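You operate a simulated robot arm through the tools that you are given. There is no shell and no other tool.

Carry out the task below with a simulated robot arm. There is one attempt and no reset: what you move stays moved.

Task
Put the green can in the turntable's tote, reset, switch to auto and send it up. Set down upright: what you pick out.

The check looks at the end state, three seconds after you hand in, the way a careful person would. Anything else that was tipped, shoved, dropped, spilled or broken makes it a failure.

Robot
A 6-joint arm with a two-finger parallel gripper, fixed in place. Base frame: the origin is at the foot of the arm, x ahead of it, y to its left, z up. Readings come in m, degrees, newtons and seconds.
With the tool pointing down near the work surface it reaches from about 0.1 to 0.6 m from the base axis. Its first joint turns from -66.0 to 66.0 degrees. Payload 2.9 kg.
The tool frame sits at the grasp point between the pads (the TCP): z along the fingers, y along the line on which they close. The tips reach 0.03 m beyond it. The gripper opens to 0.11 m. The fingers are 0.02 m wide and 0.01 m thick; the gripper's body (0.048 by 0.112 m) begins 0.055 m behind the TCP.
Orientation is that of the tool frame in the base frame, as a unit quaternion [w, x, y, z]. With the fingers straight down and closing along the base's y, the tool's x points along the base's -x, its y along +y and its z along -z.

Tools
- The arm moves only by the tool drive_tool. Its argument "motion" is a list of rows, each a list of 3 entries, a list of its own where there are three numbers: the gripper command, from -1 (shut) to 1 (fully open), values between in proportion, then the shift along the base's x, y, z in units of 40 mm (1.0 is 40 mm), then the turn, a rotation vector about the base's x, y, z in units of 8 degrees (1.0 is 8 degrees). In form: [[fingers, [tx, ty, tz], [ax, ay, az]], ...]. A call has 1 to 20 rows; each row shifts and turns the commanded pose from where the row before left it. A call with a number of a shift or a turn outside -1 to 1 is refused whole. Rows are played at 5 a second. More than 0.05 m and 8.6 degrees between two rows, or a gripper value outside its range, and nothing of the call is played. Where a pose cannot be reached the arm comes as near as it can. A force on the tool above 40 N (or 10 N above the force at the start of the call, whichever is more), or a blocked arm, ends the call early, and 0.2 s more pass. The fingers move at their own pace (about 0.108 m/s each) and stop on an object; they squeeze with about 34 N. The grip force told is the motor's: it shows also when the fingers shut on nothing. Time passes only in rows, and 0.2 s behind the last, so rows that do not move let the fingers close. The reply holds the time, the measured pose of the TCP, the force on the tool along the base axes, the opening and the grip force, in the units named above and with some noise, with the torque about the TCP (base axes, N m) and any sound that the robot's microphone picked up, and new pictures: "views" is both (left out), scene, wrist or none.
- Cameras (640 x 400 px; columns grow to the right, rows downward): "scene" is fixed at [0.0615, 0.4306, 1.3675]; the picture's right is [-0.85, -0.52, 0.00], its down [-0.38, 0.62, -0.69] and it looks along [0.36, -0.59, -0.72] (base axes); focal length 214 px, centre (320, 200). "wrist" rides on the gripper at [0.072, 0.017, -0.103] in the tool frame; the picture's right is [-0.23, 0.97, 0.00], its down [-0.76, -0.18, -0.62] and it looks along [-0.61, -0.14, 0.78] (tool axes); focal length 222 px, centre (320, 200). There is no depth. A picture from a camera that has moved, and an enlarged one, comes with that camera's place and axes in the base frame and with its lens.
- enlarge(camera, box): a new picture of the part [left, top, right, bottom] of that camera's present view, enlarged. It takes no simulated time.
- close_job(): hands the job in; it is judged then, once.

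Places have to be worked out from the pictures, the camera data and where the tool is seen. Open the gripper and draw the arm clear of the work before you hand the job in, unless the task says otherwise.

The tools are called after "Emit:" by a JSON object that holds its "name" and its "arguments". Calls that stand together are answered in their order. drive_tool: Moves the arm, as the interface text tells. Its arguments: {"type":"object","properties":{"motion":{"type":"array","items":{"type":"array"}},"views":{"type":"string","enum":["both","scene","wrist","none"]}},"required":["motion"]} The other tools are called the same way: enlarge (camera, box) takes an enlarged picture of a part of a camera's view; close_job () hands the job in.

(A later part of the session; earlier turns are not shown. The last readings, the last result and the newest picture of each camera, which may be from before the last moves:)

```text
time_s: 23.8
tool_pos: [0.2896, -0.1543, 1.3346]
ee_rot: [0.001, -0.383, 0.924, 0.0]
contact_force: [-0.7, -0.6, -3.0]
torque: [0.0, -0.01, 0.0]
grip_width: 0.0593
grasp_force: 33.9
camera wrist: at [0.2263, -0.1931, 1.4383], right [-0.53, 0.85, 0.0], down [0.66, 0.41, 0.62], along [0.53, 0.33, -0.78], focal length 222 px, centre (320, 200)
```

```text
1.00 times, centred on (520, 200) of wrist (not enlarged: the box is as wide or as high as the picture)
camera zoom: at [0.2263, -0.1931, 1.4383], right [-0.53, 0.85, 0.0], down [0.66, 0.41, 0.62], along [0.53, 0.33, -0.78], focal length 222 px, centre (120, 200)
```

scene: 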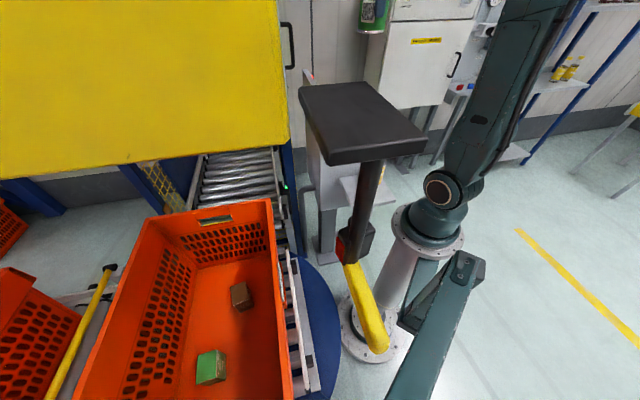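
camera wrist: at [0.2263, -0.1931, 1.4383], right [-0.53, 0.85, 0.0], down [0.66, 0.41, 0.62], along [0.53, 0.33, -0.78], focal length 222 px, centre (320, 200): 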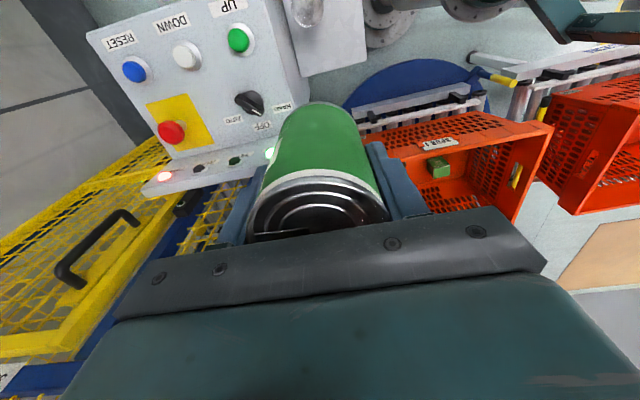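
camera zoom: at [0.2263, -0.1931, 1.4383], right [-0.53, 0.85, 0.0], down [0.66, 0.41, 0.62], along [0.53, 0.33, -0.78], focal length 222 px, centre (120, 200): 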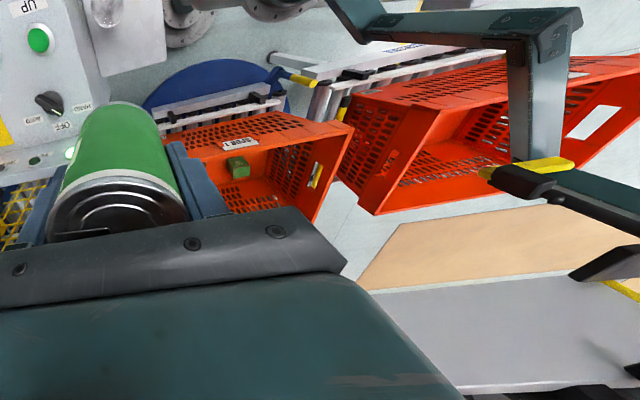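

The zoom can look past the picture's edge, which helps: mast, yellow bar, black block and plate appear at right. I take more such views centred on the right and left edges.

Emit:
{"name": "enlarge", "arguments": {"camera": "wrist", "box": [636, 0, 640, 400]}}

Emit:
{"name": "enlarge", "arguments": {"camera": "scene", "box": [0, 0, 640, 4]}}

Emit:
{"name": "enlarge", "arguments": {"camera": "scene", "box": [0, 0, 4, 400]}}

```text
1.00 times, centred on (638, 200) of wrist (not enlarged: the box is as wide or as high as the picture)
camera zoom: at [0.2263, -0.1931, 1.4383], right [-0.53, 0.85, 0.0], down [0.66, 0.41, 0.62], along [0.53, 0.33, -0.78], focal length 222 px, centre (2, 200)
```

zoom: 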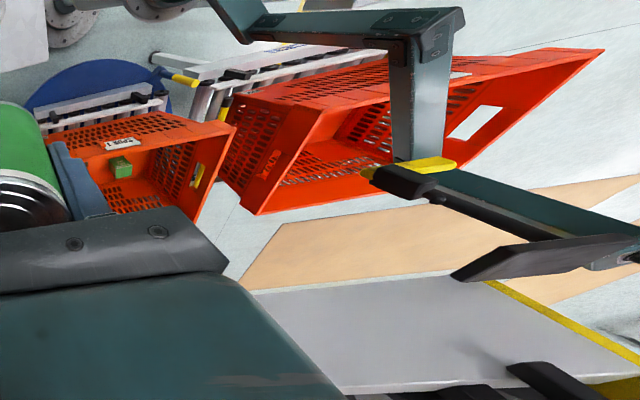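

```text
1.00 times, centred on (320, 2) of scene (not enlarged: the box is as wide or as high as the picture)
camera zoom: at [0.0615, 0.4305, 1.3675], right [-0.85, -0.52, 0.0], down [-0.38, 0.62, -0.69], along [0.36, -0.59, -0.72], focal length 214 px, centre (320, 398)
```

zoom: 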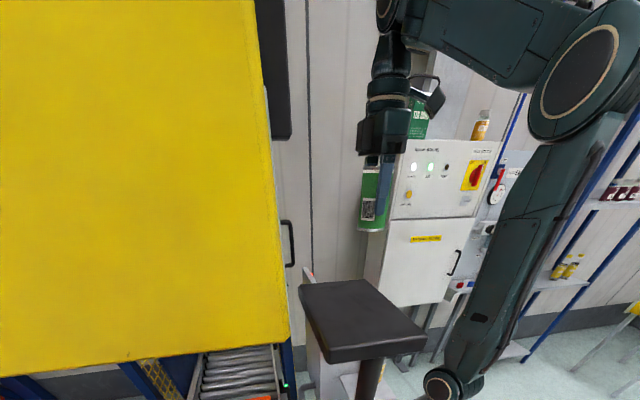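

```text
1.00 times, centred on (2, 200) of scene (not enlarged: the box is as wide or as high as the picture)
camera zoom: at [0.0615, 0.4305, 1.3675], right [-0.85, -0.52, 0.0], down [-0.38, 0.62, -0.69], along [0.36, -0.59, -0.72], focal length 214 px, centre (638, 200)
```

zoom: 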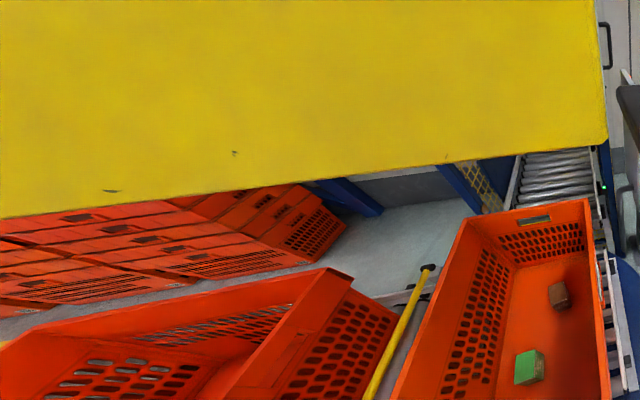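

Now it is clear: a large overhead box (yellow end, grey side facing me) hangs over the turntable with its lower edge near z ≈ 1.31, its near face starting around 0.32–0.34 m from my axis toward the tote; my wrist ran into it. I must enter low, under it. I'll yaw a bit to measure the box's edge from this vantage more exactly.

Emit:
{"name": "drive_tool", "arguments": {"motion": [[-1, [0, 0, 0], [0, 0, 1]], [-1, [0, 0, 0], [0, 0, 1]], [-1, [0, 0, 0], [0, 0, 1]], [-1, [0, 0, 0], [0, 0, 1]], [-1, [0, 0, 0], [0, 0, 1]]], "views": "wrist"}}

Emit:
{"name": "enlarge", "arguments": {"camera": "wrist", "box": [0, 0, 4, 400]}}

Emit:
{"name": "enlarge", "arguments": {"camera": "wrist", "box": [636, 0, 640, 400]}}

Emit:
{"name": "enlarge", "arguments": {"camera": "wrist", "box": [0, 396, 640, 400]}}

```text
time_s: 25.0
tool_pos: [0.2894, -0.1541, 1.3337]
ee_rot: [0.0, -0.675, 0.738, 0.0]
contact_force: [1.2, -0.8, -3.7]
torque: [0.03, 0.01, 0.01]
grip_width: 0.0595
grasp_force: 34.1
camera wrist: at [0.2667, -0.2241, 1.4376], right [-0.95, 0.31, 0.0], down [0.24, 0.74, 0.62], along [0.19, 0.59, -0.78], focal length 222 px, centre (320, 200)
```

wrist: 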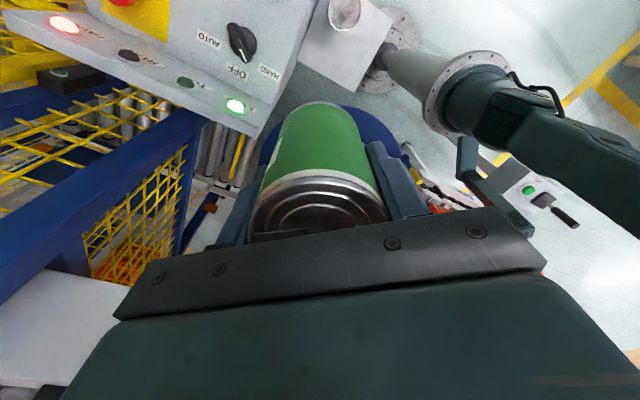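

```text
1.00 times, centred on (2, 200) of wrist (not enlarged: the box is as wide or as high as the picture)
camera zoom: at [0.2667, -0.2241, 1.4376], right [-0.95, 0.31, 0.0], down [0.24, 0.74, 0.62], along [0.19, 0.59, -0.78], focal length 222 px, centre (638, 200)
```

zoom: 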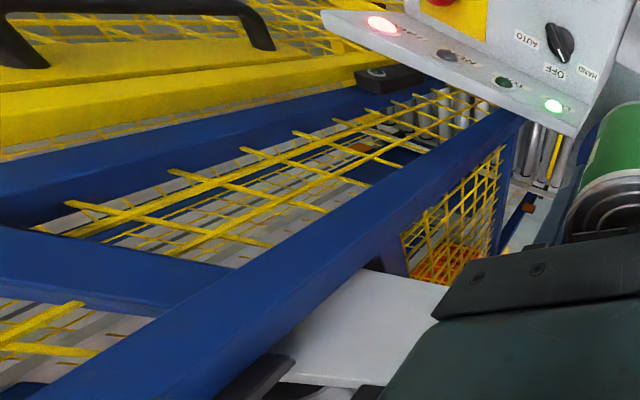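

```text
1.00 times, centred on (638, 200) of wrist (not enlarged: the box is as wide or as high as the picture)
camera zoom: at [0.2667, -0.2241, 1.4376], right [-0.95, 0.31, 0.0], down [0.24, 0.74, 0.62], along [0.19, 0.59, -0.78], focal length 222 px, centre (2, 200)
```

zoom: 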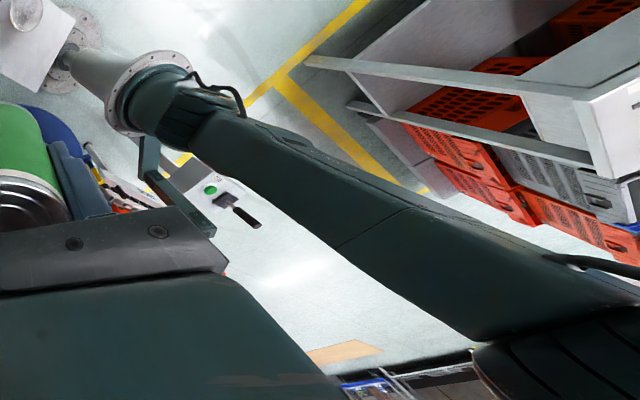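

```text
1.00 times, centred on (320, 398) of wrist (not enlarged: the box is as wide or as high as the picture)
camera zoom: at [0.2667, -0.2241, 1.4376], right [-0.95, 0.31, 0.0], down [0.24, 0.74, 0.62], along [0.19, 0.59, -0.78], focal length 222 px, centre (320, 2)
```

zoom: 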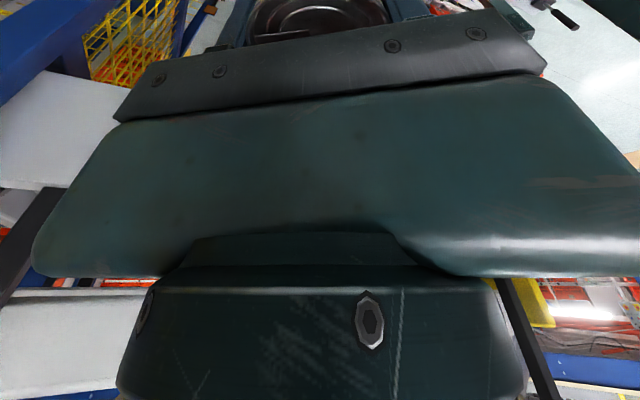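

From three views, the box's lower near edge lies at about z 1.30 and 0.335 m from my axis (along the tote's short direction), anchored to the lift post; the tote rim is at most z 0.80. So I'll carry the can in low (TCP ≈ 0.89, wrist well under the box) at a small base angle; first I turn the tool back and descend to a pre-entry point around [0.325, 0.06, 0.93].

Emit:
{"name": "drive_tool", "arguments": {"motion": [[-1, [0.045, 0.27, 0], [0, 0, -1]], [-1, [0.045, 0.27, 0], [0, 0, -1]], [-1, [0.045, 0.27, 0], [0, 0, -1]], [-1, [0.045, 0.27, 0], [0, 0, -1]], [-1, [0.045, 0.27, 0], [0, 0, -1]], [-1, [0.045, 0.27, 0], [0, 0, -1]], [-1, [0.045, 0.27, -0.72], [0, 0, -1]], [-1, [0.045, 0.27, -0.72], [0, 0, -1]], [-1, [0.045, 0.27, -0.72], [0, 0, -1]], [-1, [0.045, 0.27, -0.72], [0, 0, -1]], [-1, [0.045, 0.27, -0.72], [0, 0, -1]], [-1, [0.045, 0.27, -0.72], [0, 0, -1]], [-1, [0.045, 0.27, -0.72], [0, 0, -1]], [-1, [0.045, 0.27, -0.72], [0, 0, -1]], [-1, [0.045, 0.27, -0.72], [0, 0, -1]], [-1, [0.045, 0.27, -0.72], [0, 0, -1]], [-1, [0.045, 0.27, -0.72], [0, 0, -1]], [-1, [0.045, 0.27, -0.72], [0, 0, -1]], [-1, [0.045, 0.27, -0.72], [0, 0, -1]], [-1, [0.045, 0.27, -0.72], [0, 0, -1]]], "views": "both"}}

```text
time_s: 29.2
tool_pos: [0.3263, 0.0635, 0.9323]
ee_rot: [0.0, 0.61, 0.792, 0.0]
contact_force: [-0.2, 0.3, -3.1]
torque: [0.02, 0.03, -0.05]
grip_width: 0.0591
grasp_force: 34.7
camera wrist: at [0.323, 0.1375, 1.0356], right [1.0, 0.03, 0.0], down [0.02, -0.78, 0.62], along [0.02, -0.62, -0.78], focal length 222 px, centre (320, 200)
```

scene: 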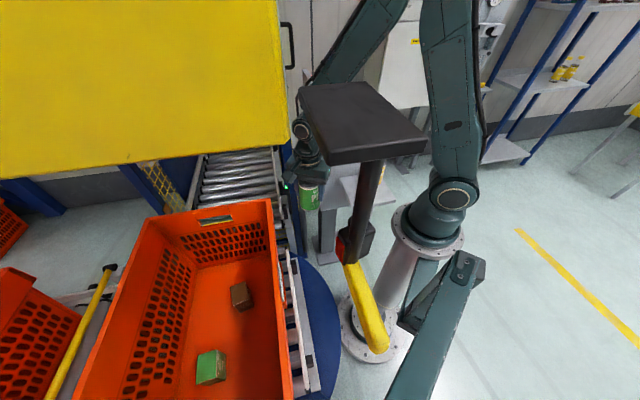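
wrist: 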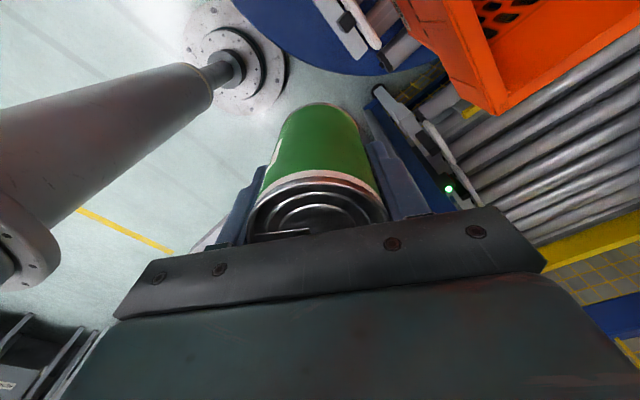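

The wrist hub appears just where I expected (about 0.19 m above the TCP). I check the elbow through a look above the scene picture's top edge, and the can against the tote rim.

Emit:
{"name": "enlarge", "arguments": {"camera": "scene", "box": [0, 0, 640, 4]}}

Emit:
{"name": "enlarge", "arguments": {"camera": "wrist", "box": [636, 0, 640, 400]}}

Emit:
{"name": "enlarge", "arguments": {"camera": "wrist", "box": [0, 0, 640, 4]}}

```text
1.00 times, centred on (320, 2) of scene (not enlarged: the box is as wide or as high as the picture)
camera zoom: at [0.0615, 0.4306, 1.3675], right [-0.85, -0.52, 0.0], down [-0.38, 0.62, -0.69], along [0.36, -0.59, -0.72], focal length 214 px, centre (320, 398)
```

zoom: 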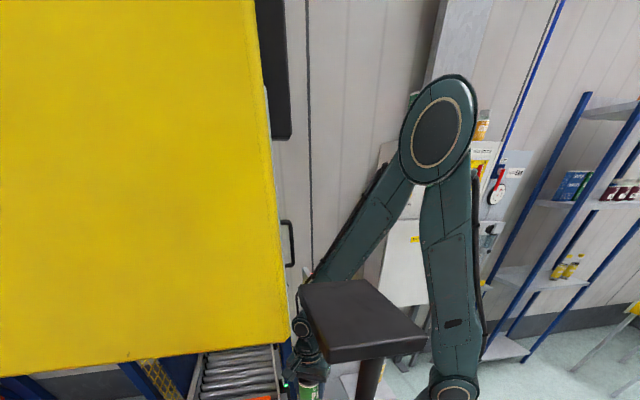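

```text
1.00 times, centred on (638, 200) of wrist (not enlarged: the box is as wide or as high as the picture)
camera zoom: at [0.323, 0.1375, 1.0356], right [1.0, 0.03, 0.0], down [0.02, -0.78, 0.62], along [0.02, -0.62, -0.78], focal length 222 px, centre (2, 200)
```

zoom: 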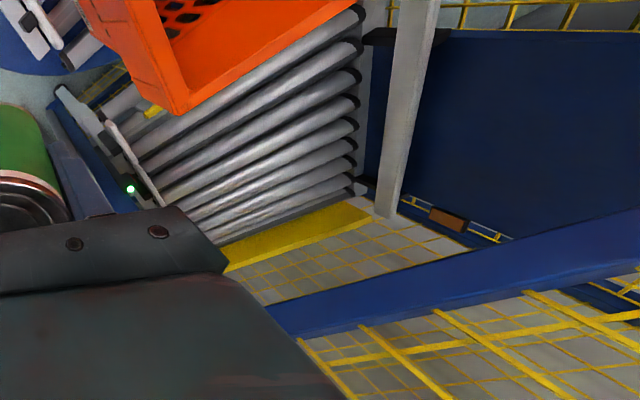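

```text
1.00 times, centred on (320, 2) of wrist (not enlarged: the box is as wide or as high as the picture)
camera zoom: at [0.323, 0.1375, 1.0356], right [1.0, 0.03, 0.0], down [0.02, -0.78, 0.62], along [0.02, -0.62, -0.78], focal length 222 px, centre (320, 398)
```

zoom: 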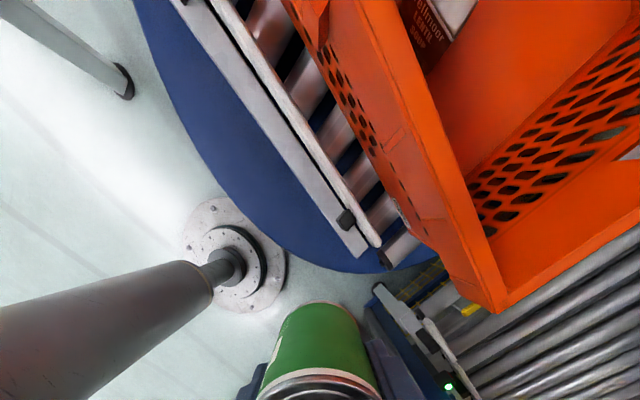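

The elbow sits where my model predicts (upper arm ≈ 0.376 m, forearm ≈ 0.33 m), so I can plan: extend at base angle ≈14°, where the box edge is far from the elbow, with the can just above the rim, then swing in and lower. First short move: to about [0.388, 0.097, 0.89] while turning the closing line along the tote's short side.

Emit:
{"name": "drive_tool", "arguments": {"motion": [[-1, [0.39, 0.21, -0.26], [0, 0, 0.9]], [-1, [0.39, 0.21, -0.26], [0, 0, 0.9]], [-1, [0.39, 0.21, -0.26], [0, 0, 0.9]], [-1, [0.39, 0.21, -0.26], [0, 0, 0.8]]], "views": "both"}}

Emit:
{"name": "enlarge", "arguments": {"camera": "wrist", "box": [0, 0, 640, 4]}}

Emit:
{"name": "enlarge", "arguments": {"camera": "scene", "box": [200, 100, 360, 260]}}

```text
time_s: 30.2
tool_pos: [0.3886, 0.0973, 0.8908]
ee_rot: [0.0, 0.399, 0.917, 0.0]
contact_force: [0.6, 0.3, -3.2]
torque: [0.02, 0.0, 0.02]
grip_width: 0.0598
grasp_force: 33.1
camera wrist: at [0.3518, 0.1615, 0.993], right [0.87, 0.5, 0.0], down [0.39, -0.68, 0.62], along [0.31, -0.54, -0.78], focal length 222 px, centre (320, 200)
```

scene: 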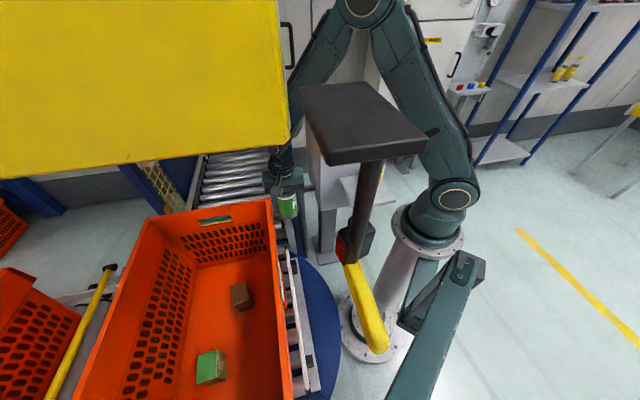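
wrist: 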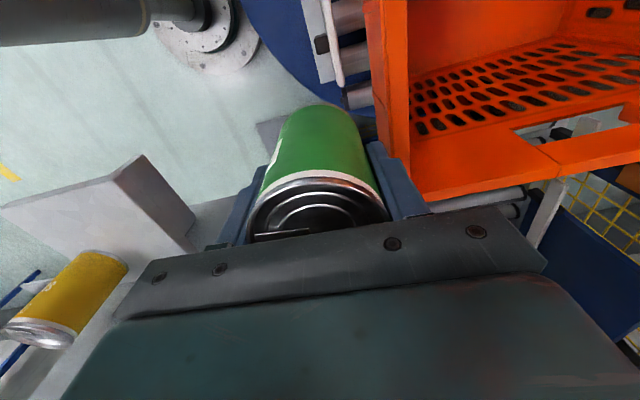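

```text
1.00 times, centred on (320, 2) of wrist (not enlarged: the box is as wide or as high as the picture)
camera zoom: at [0.3518, 0.1615, 0.993], right [0.87, 0.5, 0.0], down [0.39, -0.68, 0.62], along [0.31, -0.54, -0.78], focal length 222 px, centre (320, 398)
```

zoom: 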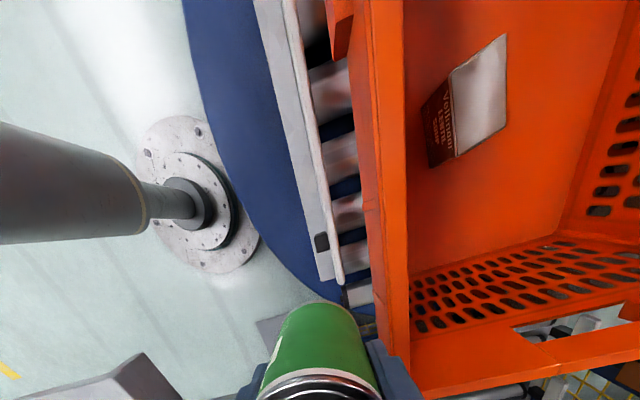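

```text
2.50 times, centred on (280, 180) of scene
camera zoom: at [0.0616, 0.4306, 1.3675], right [-0.85, -0.52, 0.0], down [-0.38, 0.62, -0.69], along [0.36, -0.59, -0.72], focal length 536 px, centre (420, 250)
```

zoom: 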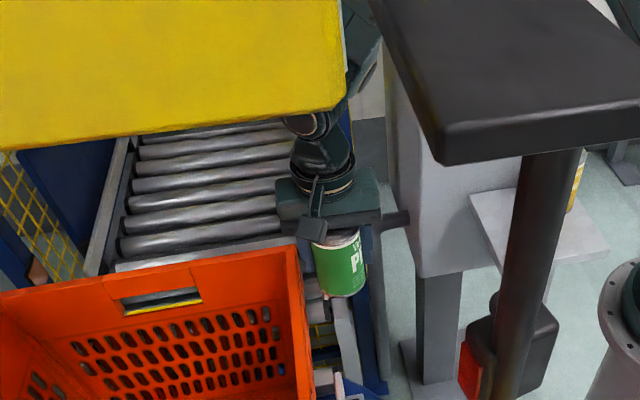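

The brown box and tote interior are clearly visible; the handle slot triangulates to z ≈ 0.79, so the rim is about 0.805 and the can bottom (≈0.821) would clear by little. I raise to 0.905 and extend outward along base angle 14° to about r = 0.61.

Emit:
{"name": "drive_tool", "arguments": {"motion": [[-1, [0, 0, 0.37], [0, 0, 0]], [-1, [0.8, 0.2, 0], [0, 0, 0]], [-1, [0.8, 0.2, 0], [0, 0, 0]], [-1, [0.8, 0.2, 0], [0, 0, 0]], [-1, [0.8, 0.2, 0], [0, 0, 0]], [-1, [0.8, 0.2, 0], [0, 0, 0]], [-1, [0.8, 0.2, 0], [0, 0, 0]], [-1, [0.35, 0.09, 0], [0, 0, 0]]], "views": "both"}}

Emit:
{"name": "enlarge", "arguments": {"camera": "wrist", "box": [0, 0, 640, 4]}}

Emit:
{"name": "enlarge", "arguments": {"camera": "scene", "box": [160, 80, 400, 260]}}

```text
time_s: 32.0
tool_pos: [0.5951, 0.1462, 0.906]
ee_rot: [0.0, 0.399, 0.917, -0.001]
contact_force: [-0.2, -0.5, -3.7]
torque: [0.01, -0.02, 0.0]
grip_width: 0.0597
grasp_force: 34.2
camera wrist: at [0.5581, 0.2111, 1.0084], right [0.87, 0.5, 0.0], down [0.39, -0.68, 0.62], along [0.31, -0.54, -0.78], focal length 222 px, centre (320, 200)
```

scene: 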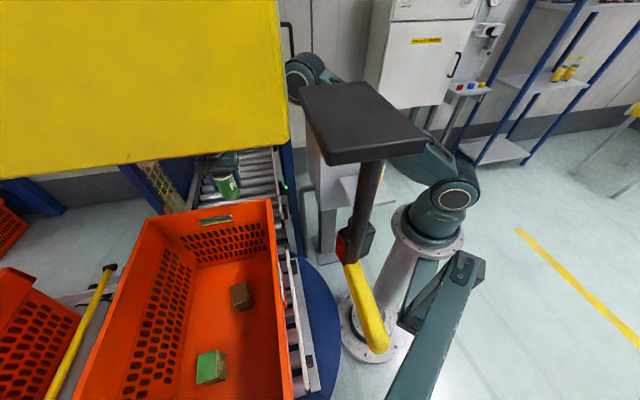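
wrist: 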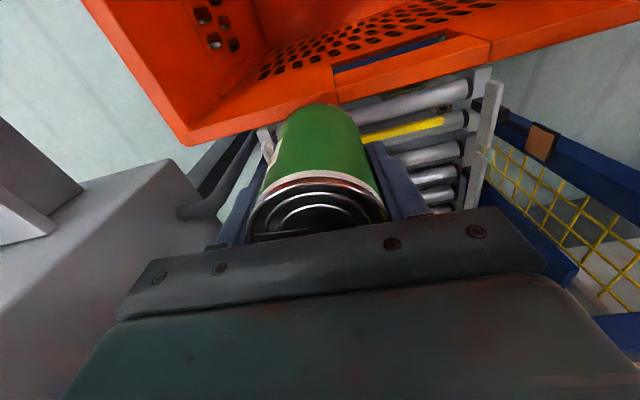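

```text
1.00 times, centred on (320, 2) of wrist (not enlarged: the box is as wide or as high as the picture)
camera zoom: at [0.5581, 0.2111, 1.0084], right [0.87, 0.5, 0.0], down [0.39, -0.68, 0.62], along [0.31, -0.54, -0.78], focal length 222 px, centre (320, 398)
```

zoom: 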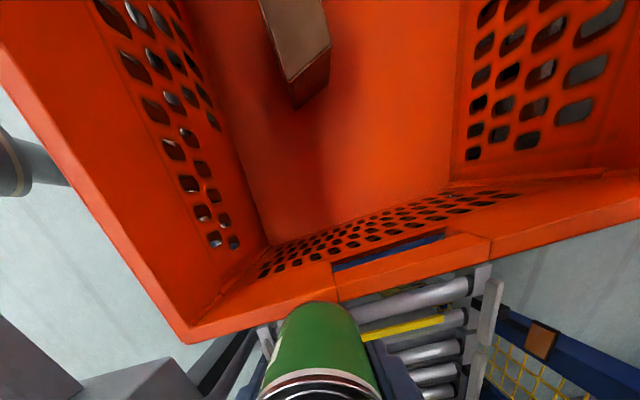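

```text
2.22 times, centred on (280, 170) of scene
camera zoom: at [0.0616, 0.4306, 1.3675], right [-0.85, -0.52, 0.0], down [-0.38, 0.62, -0.69], along [0.36, -0.59, -0.72], focal length 477 px, centre (409, 267)
```

zoom: 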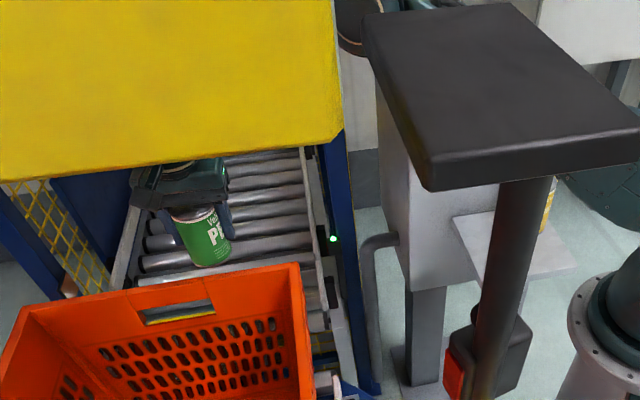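

The extension worked with no contact; the can is now just outside the tote's lift-side wall, above the rollers. I refine: rim z ≈ 0.814 at corner [0.495, 0.069], brown box's nearest corner at about [0.476, 0.303], tote floor ≈ 0.50–0.52. I swing the can over the wall at larger radius (0.64) to keep the elbow away from the overhead box.

Emit:
{"name": "drive_tool", "arguments": {"motion": [[-1, [0.4, 0.7, 0.1], [0, 0, 0]], [-1, [-0.1, 0.7, 0], [0, 0, 0]], [-1, [-0.25, 0.7, 0], [0, 0, 0]], [-1, [-0.3, 0.7, 0], [0, 0, 0]]], "views": "both"}}

Emit:
{"name": "enlarge", "arguments": {"camera": "wrist", "box": [0, 0, 640, 4]}}

Emit:
{"name": "enlarge", "arguments": {"camera": "scene", "box": [100, 120, 340, 340]}}

```text
time_s: 33.0
tool_pos: [0.5825, 0.2586, 0.9113]
ee_rot: [0.0, 0.399, 0.917, -0.001]
contact_force: [0.0, -0.6, -3.0]
torque: [-0.04, -0.04, 0.03]
grip_width: 0.0594
grasp_force: 34.5
camera wrist: at [0.5473, 0.324, 1.0138], right [0.87, 0.5, 0.0], down [0.39, -0.68, 0.62], along [0.31, -0.54, -0.78], focal length 222 px, centre (320, 200)
```

scene: 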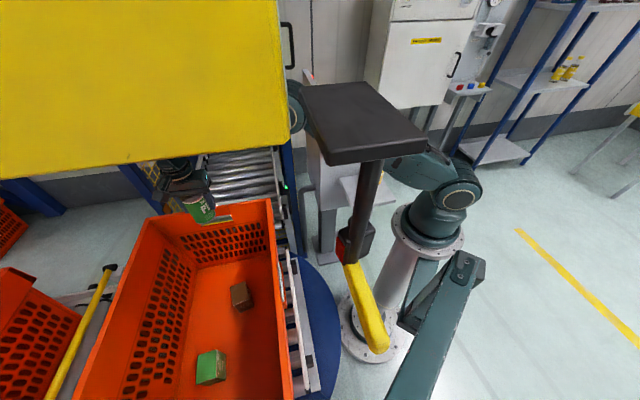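
wrist: 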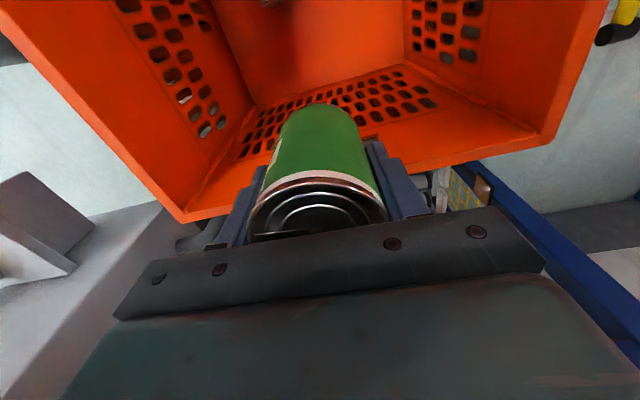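

```text
1.00 times, centred on (320, 2) of wrist (not enlarged: the box is as wide or as high as the picture)
camera zoom: at [0.5473, 0.324, 1.0138], right [0.87, 0.5, 0.0], down [0.39, -0.68, 0.62], along [0.31, -0.54, -0.78], focal length 222 px, centre (320, 398)
```

zoom: 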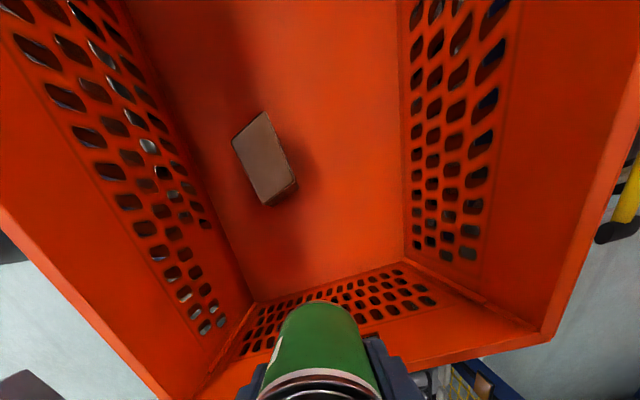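

```text
1.82 times, centred on (220, 230) of scene
camera zoom: at [0.0616, 0.4306, 1.3675], right [-0.85, -0.52, 0.0], down [-0.38, 0.62, -0.69], along [0.36, -0.59, -0.72], focal length 390 px, centre (502, 146)
```

zoom: 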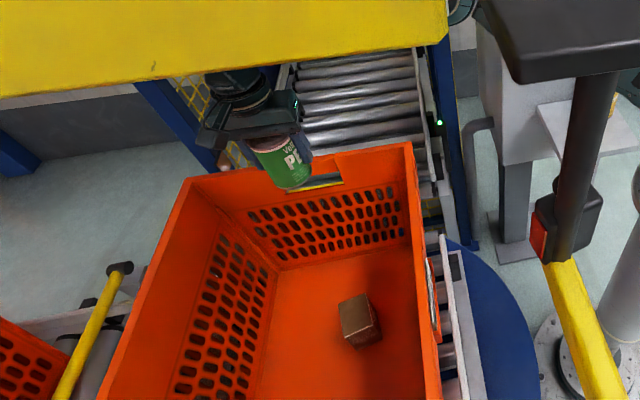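

The view down into the tote is excellent: the strip between the lift-side wall and the brown box is about 0.14 m wide, and the floor is near z 0.50. I'll shift the can 3 cm inward, lower it to about z 0.70, easing toward the strip's middle at about [0.522, 0.257].

Emit:
{"name": "drive_tool", "arguments": {"motion": [[-1, [-0.4, 0.4, -0.2], [0, 0, 0]], [-1, [-0.14, 0.12, -0.8], [0, 0, 0]], [-1, [0, 0, -0.9], [0, 0, 0]], [-1, [0, 0, -0.9], [0, 0, 0]], [-1, [-0.3, -0.17, -0.8], [0, 0, 0]], [-1, [-0.3, -0.17, -0.8], [0, 0, 0]], [-1, [-0.3, -0.17, -0.8], [0, 0, 0]]], "views": "both"}}

Emit:
{"name": "enlarge", "arguments": {"camera": "wrist", "box": [0, 0, 640, 4]}}

Emit:
{"name": "enlarge", "arguments": {"camera": "scene", "box": [100, 120, 340, 340]}}

```text
time_s: 34.6
tool_pos: [0.5267, 0.2603, 0.6992]
ee_rot: [0.0, 0.4, 0.917, 0.0]
contact_force: [-0.3, 0.3, -2.9]
torque: [0.0, -0.05, -0.02]
grip_width: 0.0597
grasp_force: 34.0
camera wrist: at [0.4904, 0.3247, 0.8029], right [0.87, 0.5, 0.0], down [0.39, -0.68, 0.62], along [0.31, -0.54, -0.78], focal length 222 px, centre (320, 200)
```

scene: 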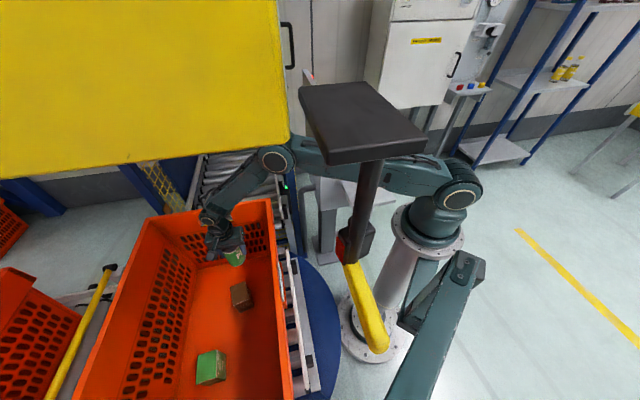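
wrist: 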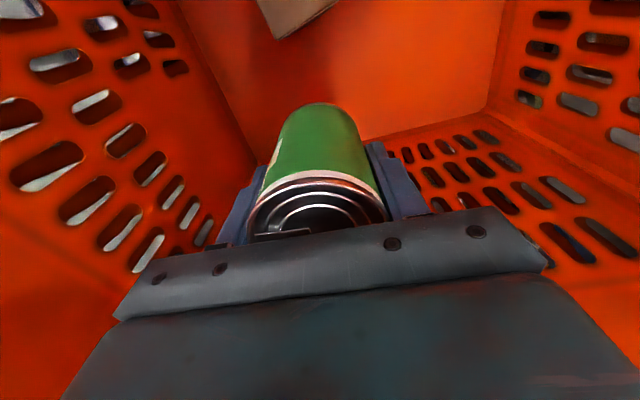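

```text
1.00 times, centred on (320, 2) of wrist (not enlarged: the box is as wide or as high as the picture)
camera zoom: at [0.4904, 0.3247, 0.8029], right [0.87, 0.5, 0.0], down [0.39, -0.68, 0.62], along [0.31, -0.54, -0.78], focal length 222 px, centre (320, 398)
```

zoom: 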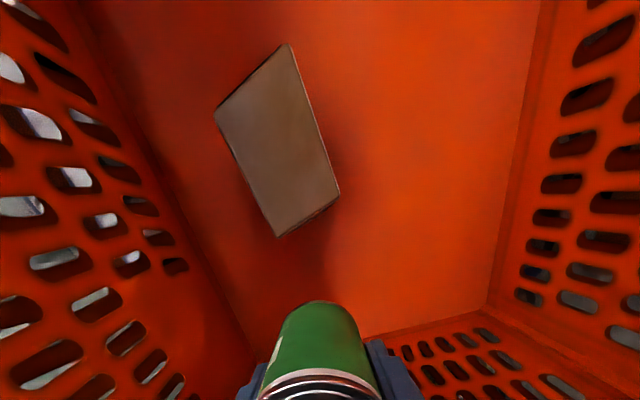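

```text
1.82 times, centred on (220, 230) of scene
camera zoom: at [0.0616, 0.4306, 1.3675], right [-0.85, -0.52, 0.0], down [-0.38, 0.62, -0.69], along [0.36, -0.59, -0.72], focal length 390 px, centre (502, 146)
```

zoom: 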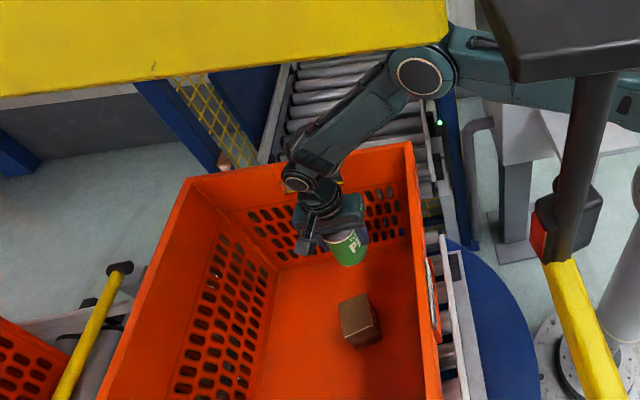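

The arm fits beneath the box and the can hangs inside the tote, about 4 cm clear of the brown box and wall. I lower to about z 0.60, then I'll creep down to the floor.

Emit:
{"name": "drive_tool", "arguments": {"motion": [[-1, [0, 0, -0.8], [0, 0, 0]], [-1, [0, 0, -0.8], [0, 0, 0]], [-1, [0, 0, -0.6], [0, 0, 0]], [-1, [0, 0, -0.2], [0, 0, 0]]], "views": "both"}}

Emit:
{"name": "enlarge", "arguments": {"camera": "scene", "box": [180, 180, 300, 300]}}

```text
time_s: 35.6
tool_pos: [0.5273, 0.2621, 0.6052]
ee_rot: [0.0, 0.399, 0.917, -0.001]
contact_force: [-0.8, -0.2, -3.7]
torque: [-0.01, 0.02, 0.02]
grip_width: 0.0595
grasp_force: 34.2
camera wrist: at [0.4903, 0.3265, 0.708], right [0.87, 0.5, 0.0], down [0.39, -0.68, 0.62], along [0.31, -0.54, -0.78], focal length 222 px, centre (320, 200)
```

scene: 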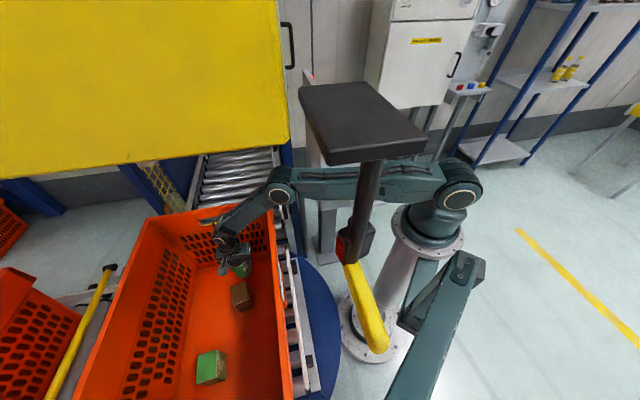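
wrist: 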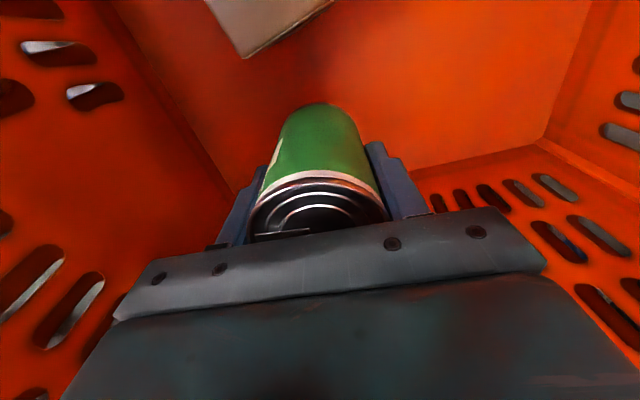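

```text
3.33 times, centred on (240, 240) of scene
camera zoom: at [0.0616, 0.4306, 1.3675], right [-0.85, -0.52, 0.0], down [-0.38, 0.62, -0.69], along [0.36, -0.59, -0.72], focal length 715 px, centre (587, 67)
```

zoom: 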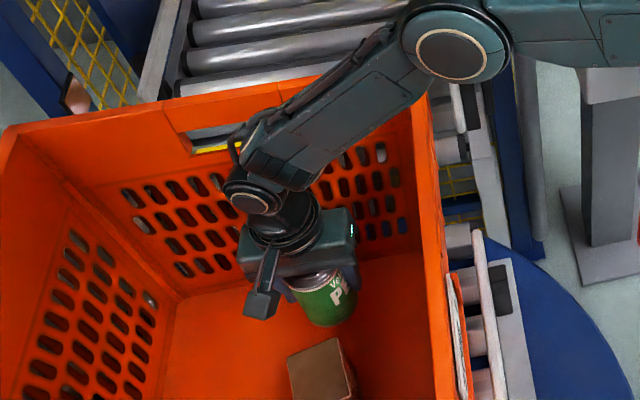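

The can is close to the floor. I creep down in 3 mm rows, watching the vertical force for touch-down.

Emit:
{"name": "drive_tool", "arguments": {"motion": [[-1, [0, 0, -0.08], [0, 0, 0]], [-1, [0, 0, -0.08], [0, 0, 0]], [-1, [0, 0, -0.08], [0, 0, 0]], [-1, [0, 0, -0.08], [0, 0, 0]], [-1, [0, 0, -0.08], [0, 0, 0]], [-1, [0, 0, -0.08], [0, 0, 0]]], "views": "wrist"}}

```text
time_s: 37.0
tool_pos: [0.5264, 0.2596, 0.5864]
ee_rot: [0.0, 0.4, 0.917, -0.001]
contact_force: [0.1, -0.2, -2.6]
torque: [0.01, 0.01, 0.02]
grip_width: 0.0597
grasp_force: 33.9
camera wrist: at [0.4897, 0.3249, 0.6887], right [0.87, 0.5, 0.0], down [0.39, -0.68, 0.62], along [0.31, -0.54, -0.78], focal length 222 px, centre (320, 200)
```

wrist: 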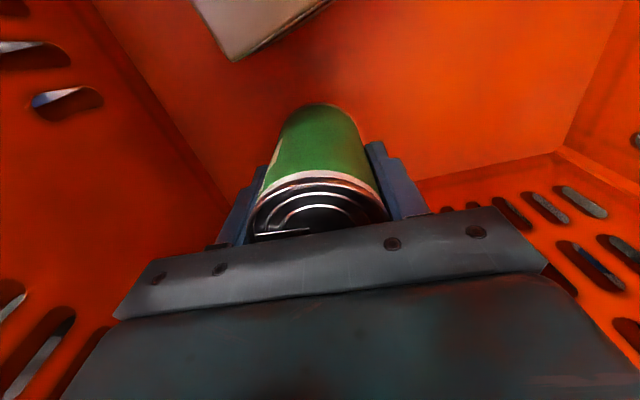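

No contact yet (still just the can's weight). I keep creeping down.

Emit:
{"name": "drive_tool", "arguments": {"motion": [[-1, [0, 0, -0.08], [0, 0, 0]], [-1, [0, 0, -0.08], [0, 0, 0]], [-1, [0, 0, -0.08], [0, 0, 0]], [-1, [0, 0, -0.08], [0, 0, 0]]], "views": "wrist"}}

```text
time_s: 38.0
tool_pos: [0.5261, 0.2602, 0.5724]
ee_rot: [-0.001, 0.4, 0.916, 0.001]
contact_force: [0.8, -0.6, -3.0]
torque: [0.03, -0.02, -0.01]
grip_width: 0.0596
grasp_force: 34.1
camera wrist: at [0.4896, 0.3255, 0.6764], right [0.87, 0.5, 0.0], down [0.39, -0.68, 0.62], along [0.31, -0.54, -0.78], focal length 222 px, centre (320, 200)
```

wrist: 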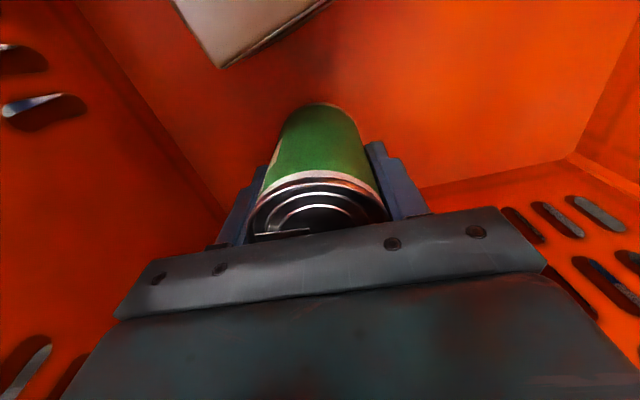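

Still unloaded; the floor should be within about a centimetre, so I continue in even smaller rows.

Emit:
{"name": "drive_tool", "arguments": {"motion": [[-1, [0, 0, -0.06], [0, 0, 0]], [-1, [0, 0, -0.06], [0, 0, 0]], [-1, [0, 0, -0.06], [0, 0, 0]]], "views": "wrist"}}

```text
time_s: 38.8
tool_pos: [0.5275, 0.2595, 0.5646]
ee_rot: [0.0, 0.4, 0.917, 0.001]
contact_force: [0.9, 0.2, -3.0]
torque: [-0.02, 0.05, 0.04]
grip_width: 0.0595
grasp_force: 33.7
camera wrist: at [0.49, 0.3248, 0.669], right [0.87, 0.5, 0.0], down [0.39, -0.68, 0.62], along [0.31, -0.54, -0.78], focal length 222 px, centre (320, 200)
```

wrist: 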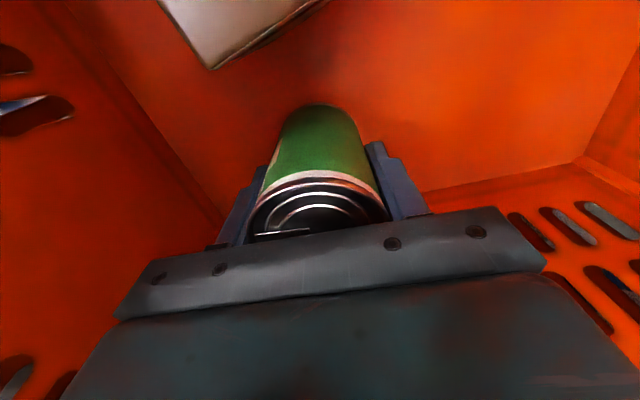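

Still only the can's own weight is felt; I continue the creep.

Emit:
{"name": "drive_tool", "arguments": {"motion": [[-1, [0, 0, -0.06], [0, 0, 0]], [-1, [0, 0, -0.06], [0, 0, 0]], [-1, [0, 0, -0.06], [0, 0, 0]], [-1, [0, 0, -0.06], [0, 0, 0]]], "views": "wrist"}}

Emit:
{"name": "enlarge", "arguments": {"camera": "scene", "box": [200, 220, 280, 300]}}

```text
time_s: 39.8
tool_pos: [0.5287, 0.2614, 0.5586]
ee_rot: [0.002, 0.401, 0.916, 0.002]
contact_force: [1.0, -3.1, 30.4]
torque: [-0.45, 0.68, 0.12]
grip_width: 0.0593
grasp_force: 34.2
camera wrist: at [0.4916, 0.3252, 0.6621], right [0.87, 0.5, 0.0], down [0.38, -0.68, 0.62], along [0.31, -0.54, -0.78], focal length 222 px, centre (320, 200)
```

wrist: 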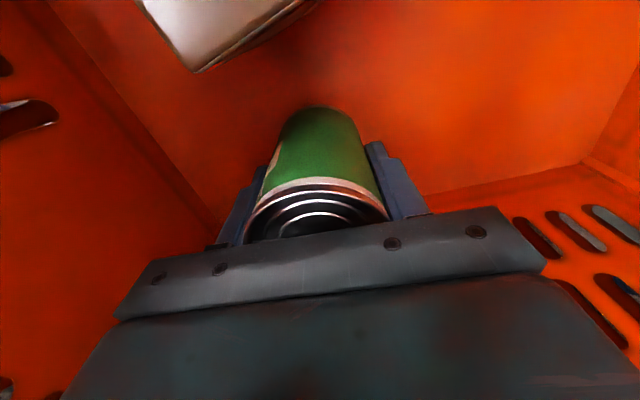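

```text
5.00 times, centred on (240, 260) of scene
camera zoom: at [0.061, 0.4303, 1.3676], right [-0.85, -0.52, 0.0], down [-0.38, 0.62, -0.69], along [0.36, -0.59, -0.72], focal length 1072 px, centre (720, -100)
```

zoom: 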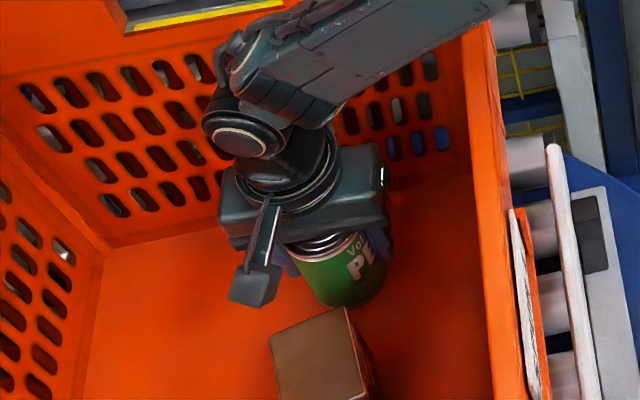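

Touch-down: 30 N upward. I ease up about 2 mm to take off the load before opening.

Emit:
{"name": "drive_tool", "arguments": {"motion": [[-1, [0, 0, 0.05], [0, 0, 0]], [-1, [0, 0, 0], [0, 0, 0]]], "views": "wrist"}}

```text
time_s: 40.4
tool_pos: [0.5282, 0.2593, 0.5594]
ee_rot: [0.001, 0.399, 0.917, 0.002]
contact_force: [4.7, -1.1, 21.6]
torque: [-0.31, -0.01, 0.02]
grip_width: 0.0595
grasp_force: 34.3
camera wrist: at [0.491, 0.325, 0.662], right [0.87, 0.5, 0.0], down [0.39, -0.68, 0.62], along [0.31, -0.54, -0.78], focal length 222 px, centre (320, 200)
```

wrist: 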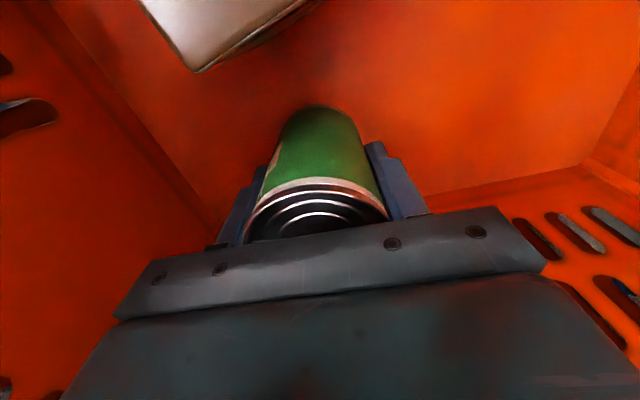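

The load dropped to 22 N; another 2 mm up should nearly clear it.

Emit:
{"name": "drive_tool", "arguments": {"motion": [[-1, [0, 0, 0.06], [0, 0, 0]], [-1, [0, 0, 0], [0, 0, 0]]], "views": "none"}}

```text
time_s: 41.0
tool_pos: [0.5251, 0.2613, 0.5578]
ee_rot: [-0.001, 0.399, 0.917, 0.0]
contact_force: [3.5, 0.9, 5.5]
torque: [0.08, -0.45, 0.03]
grip_width: 0.0594
grasp_force: 34.1
```

Nearly unloaded (can standing on the floor). I open the fingers part-way in stages to about 85 mm so they stay clear of the walls and box.

Emit:
{"name": "drive_tool", "arguments": {"motion": [[0.15, [0, 0, 0], [0, 0, 0]], [0.3, [0, 0, 0], [0, 0, 0]], [0.5, [0, 0, 0], [0, 0, 0]], [0.5, [0, 0, 0], [0, 0, 0]]], "views": "both"}}

Emit:
{"name": "enlarge", "arguments": {"camera": "scene", "box": [200, 220, 280, 300]}}

```text
time_s: 42.0
tool_pos: [0.5266, 0.2617, 0.5607]
ee_rot: [-0.001, 0.399, 0.917, 0.0]
contact_force: [-0.7, 0.8, -0.8]
torque: [-0.04, 0.01, -0.02]
grip_width: 0.0825
grasp_force: 0.1
camera wrist: at [0.4901, 0.3249, 0.663], right [0.87, 0.5, 0.0], down [0.39, -0.68, 0.62], along [0.31, -0.54, -0.78], focal length 222 px, centre (320, 200)
```

scene: 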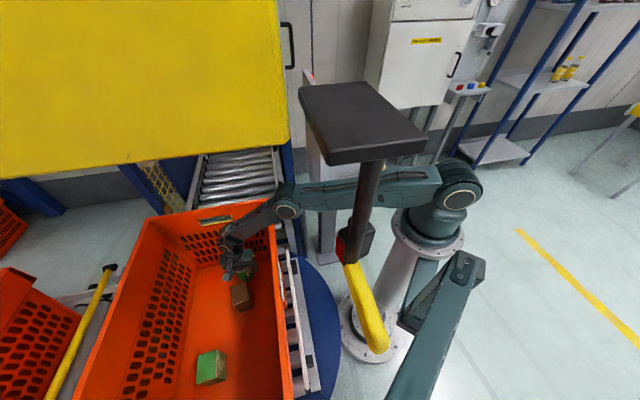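
wrist: 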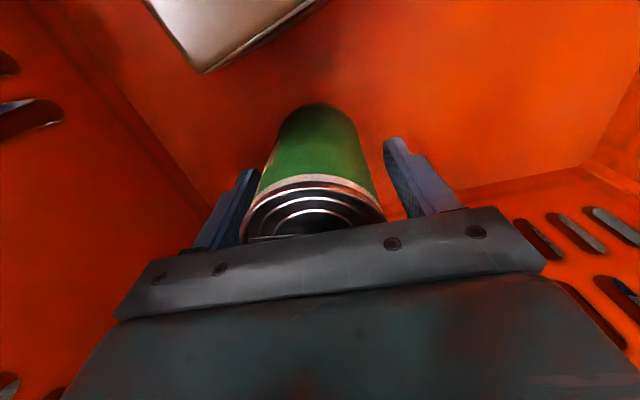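

```text
5.00 times, centred on (240, 260) of scene
camera zoom: at [0.0615, 0.4306, 1.3675], right [-0.85, -0.52, 0.0], down [-0.38, 0.62, -0.69], along [0.36, -0.59, -0.72], focal length 1072 px, centre (720, -100)
```

zoom: 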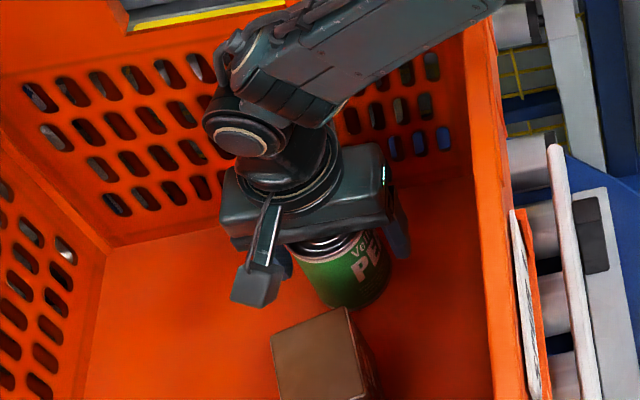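

The can stands upright and free on the tote floor. I open slightly more and rise straight up, slowly at first, to about z 0.80 inside the tote.

Emit:
{"name": "drive_tool", "arguments": {"motion": [[0.7, [0, 0, 0], [0, 0, 0]], [0.7, [0, 0, 0.2], [0, 0, 0]], [0.7, [0, 0, 0.4], [0, 0, 0]], [0.7, [0, 0, 0.7], [0, 0, 0]], [0.7, [0, 0, 0.9], [0, 0, 0]], [0.7, [0, 0, 0.9], [0, 0, 0]], [0.7, [0, 0, 0.9], [0, 0, 0]], [0.7, [0.3, 0.2, 0.9], [0, 0, 0]], [0.7, [0.3, 0.2, 0.9], [0, 0, 0]]], "views": "both"}}

Emit:
{"name": "enlarge", "arguments": {"camera": "wrist", "box": [0, 0, 640, 4]}}

```text
time_s: 44.0
tool_pos: [0.5495, 0.2767, 0.7921]
ee_rot: [-0.001, 0.399, 0.917, -0.001]
contact_force: [0.4, 0.5, 0.0]
torque: [0.01, 0.0, -0.03]
grip_width: 0.0934
grasp_force: 0.0
camera wrist: at [0.513, 0.3417, 0.8951], right [0.87, 0.5, 0.0], down [0.39, -0.68, 0.62], along [0.31, -0.54, -0.78], focal length 222 px, centre (320, 200)
```

scene: 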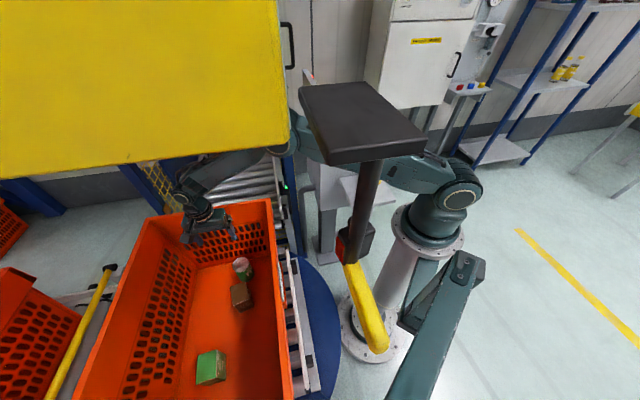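
wrist: 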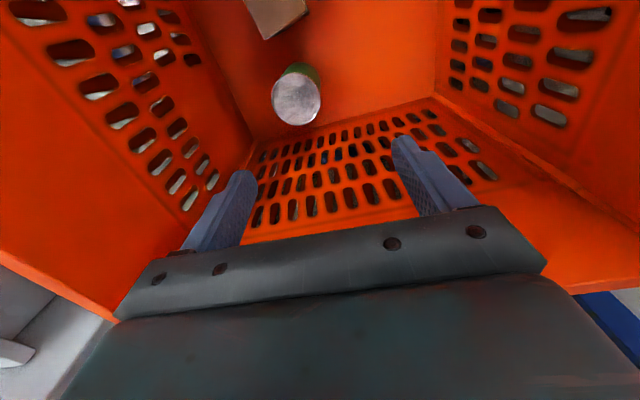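

```text
1.00 times, centred on (320, 2) of wrist (not enlarged: the box is as wide or as high as the picture)
camera zoom: at [0.513, 0.3417, 0.8951], right [0.87, 0.5, 0.0], down [0.39, -0.68, 0.62], along [0.31, -0.54, -0.78], focal length 222 px, centre (320, 398)
```

zoom: 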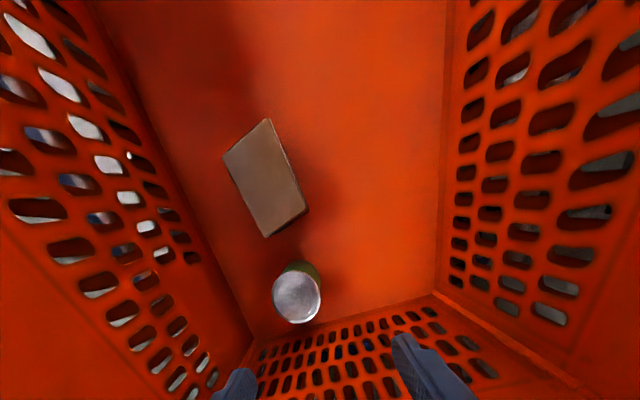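

The can is standing upright beside the brown box, nothing else disturbed. I leave by the same route: up to z ≈ 0.875, swing out over the lift-side wall at large radius, then retract.

Emit:
{"name": "drive_tool", "arguments": {"motion": [[0.7, [0.15, 0.08, 1.0], [0, 0, 0]], [0.7, [0.15, 0.08, 1.0], [0, 0, 0]], [0.7, [0.5, -0.7, 0.1], [0, 0, 0]], [0.7, [0.4, -0.9, 0], [0, 0, 0]], [0.7, [0.3, -0.9, 0], [0, 0, 0]], [0.7, [-0.2, -0.9, 0], [0, 0, 0]], [0.7, [-0.8, -0.2, 0], [0, 0, 0]], [0.7, [-0.8, -0.2, 0], [0, 0, 0]], [0.7, [-0.8, -0.2, 0], [0, 0, 0]], [0.7, [-0.8, -0.2, 0], [0, 0, 0]], [0.7, [-0.8, -0.2, 0], [0, 0, 0]], [0.7, [-0.8, -0.2, 0], [0, 0, 0]], [0.7, [-0.8, -0.2, 0], [0, 0, 0]]], "views": "both"}}

Emit:
{"name": "enlarge", "arguments": {"camera": "scene", "box": [160, 180, 320, 340]}}

```text
time_s: 46.8
tool_pos: [0.3786, 0.0919, 0.8749]
ee_rot: [0.0, 0.399, 0.917, 0.0]
contact_force: [0.1, 1.0, 0.2]
torque: [-0.03, -0.05, -0.01]
grip_width: 0.0935
grasp_force: 0.1
camera wrist: at [0.3415, 0.1556, 0.9784], right [0.87, 0.5, 0.0], down [0.39, -0.68, 0.62], along [0.31, -0.54, -0.78], focal length 222 px, centre (320, 200)
```

scene: 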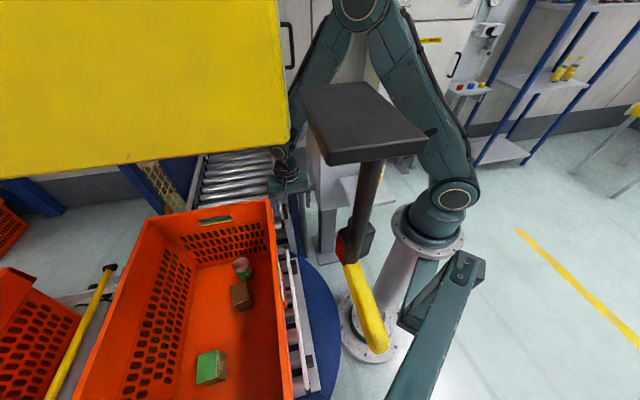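
wrist: 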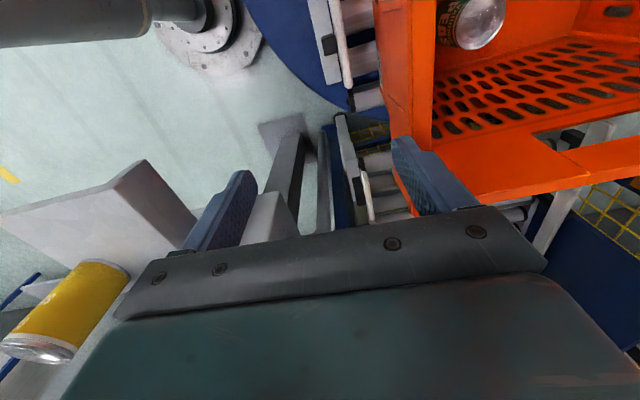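

```text
2.50 times, centred on (240, 260) of scene
camera zoom: at [0.0615, 0.4306, 1.3675], right [-0.85, -0.52, 0.0], down [-0.38, 0.62, -0.69], along [0.36, -0.59, -0.72], focal length 536 px, centre (520, 50)
```

zoom: 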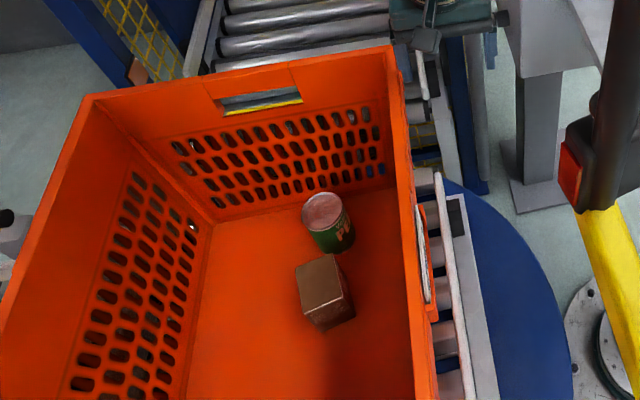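

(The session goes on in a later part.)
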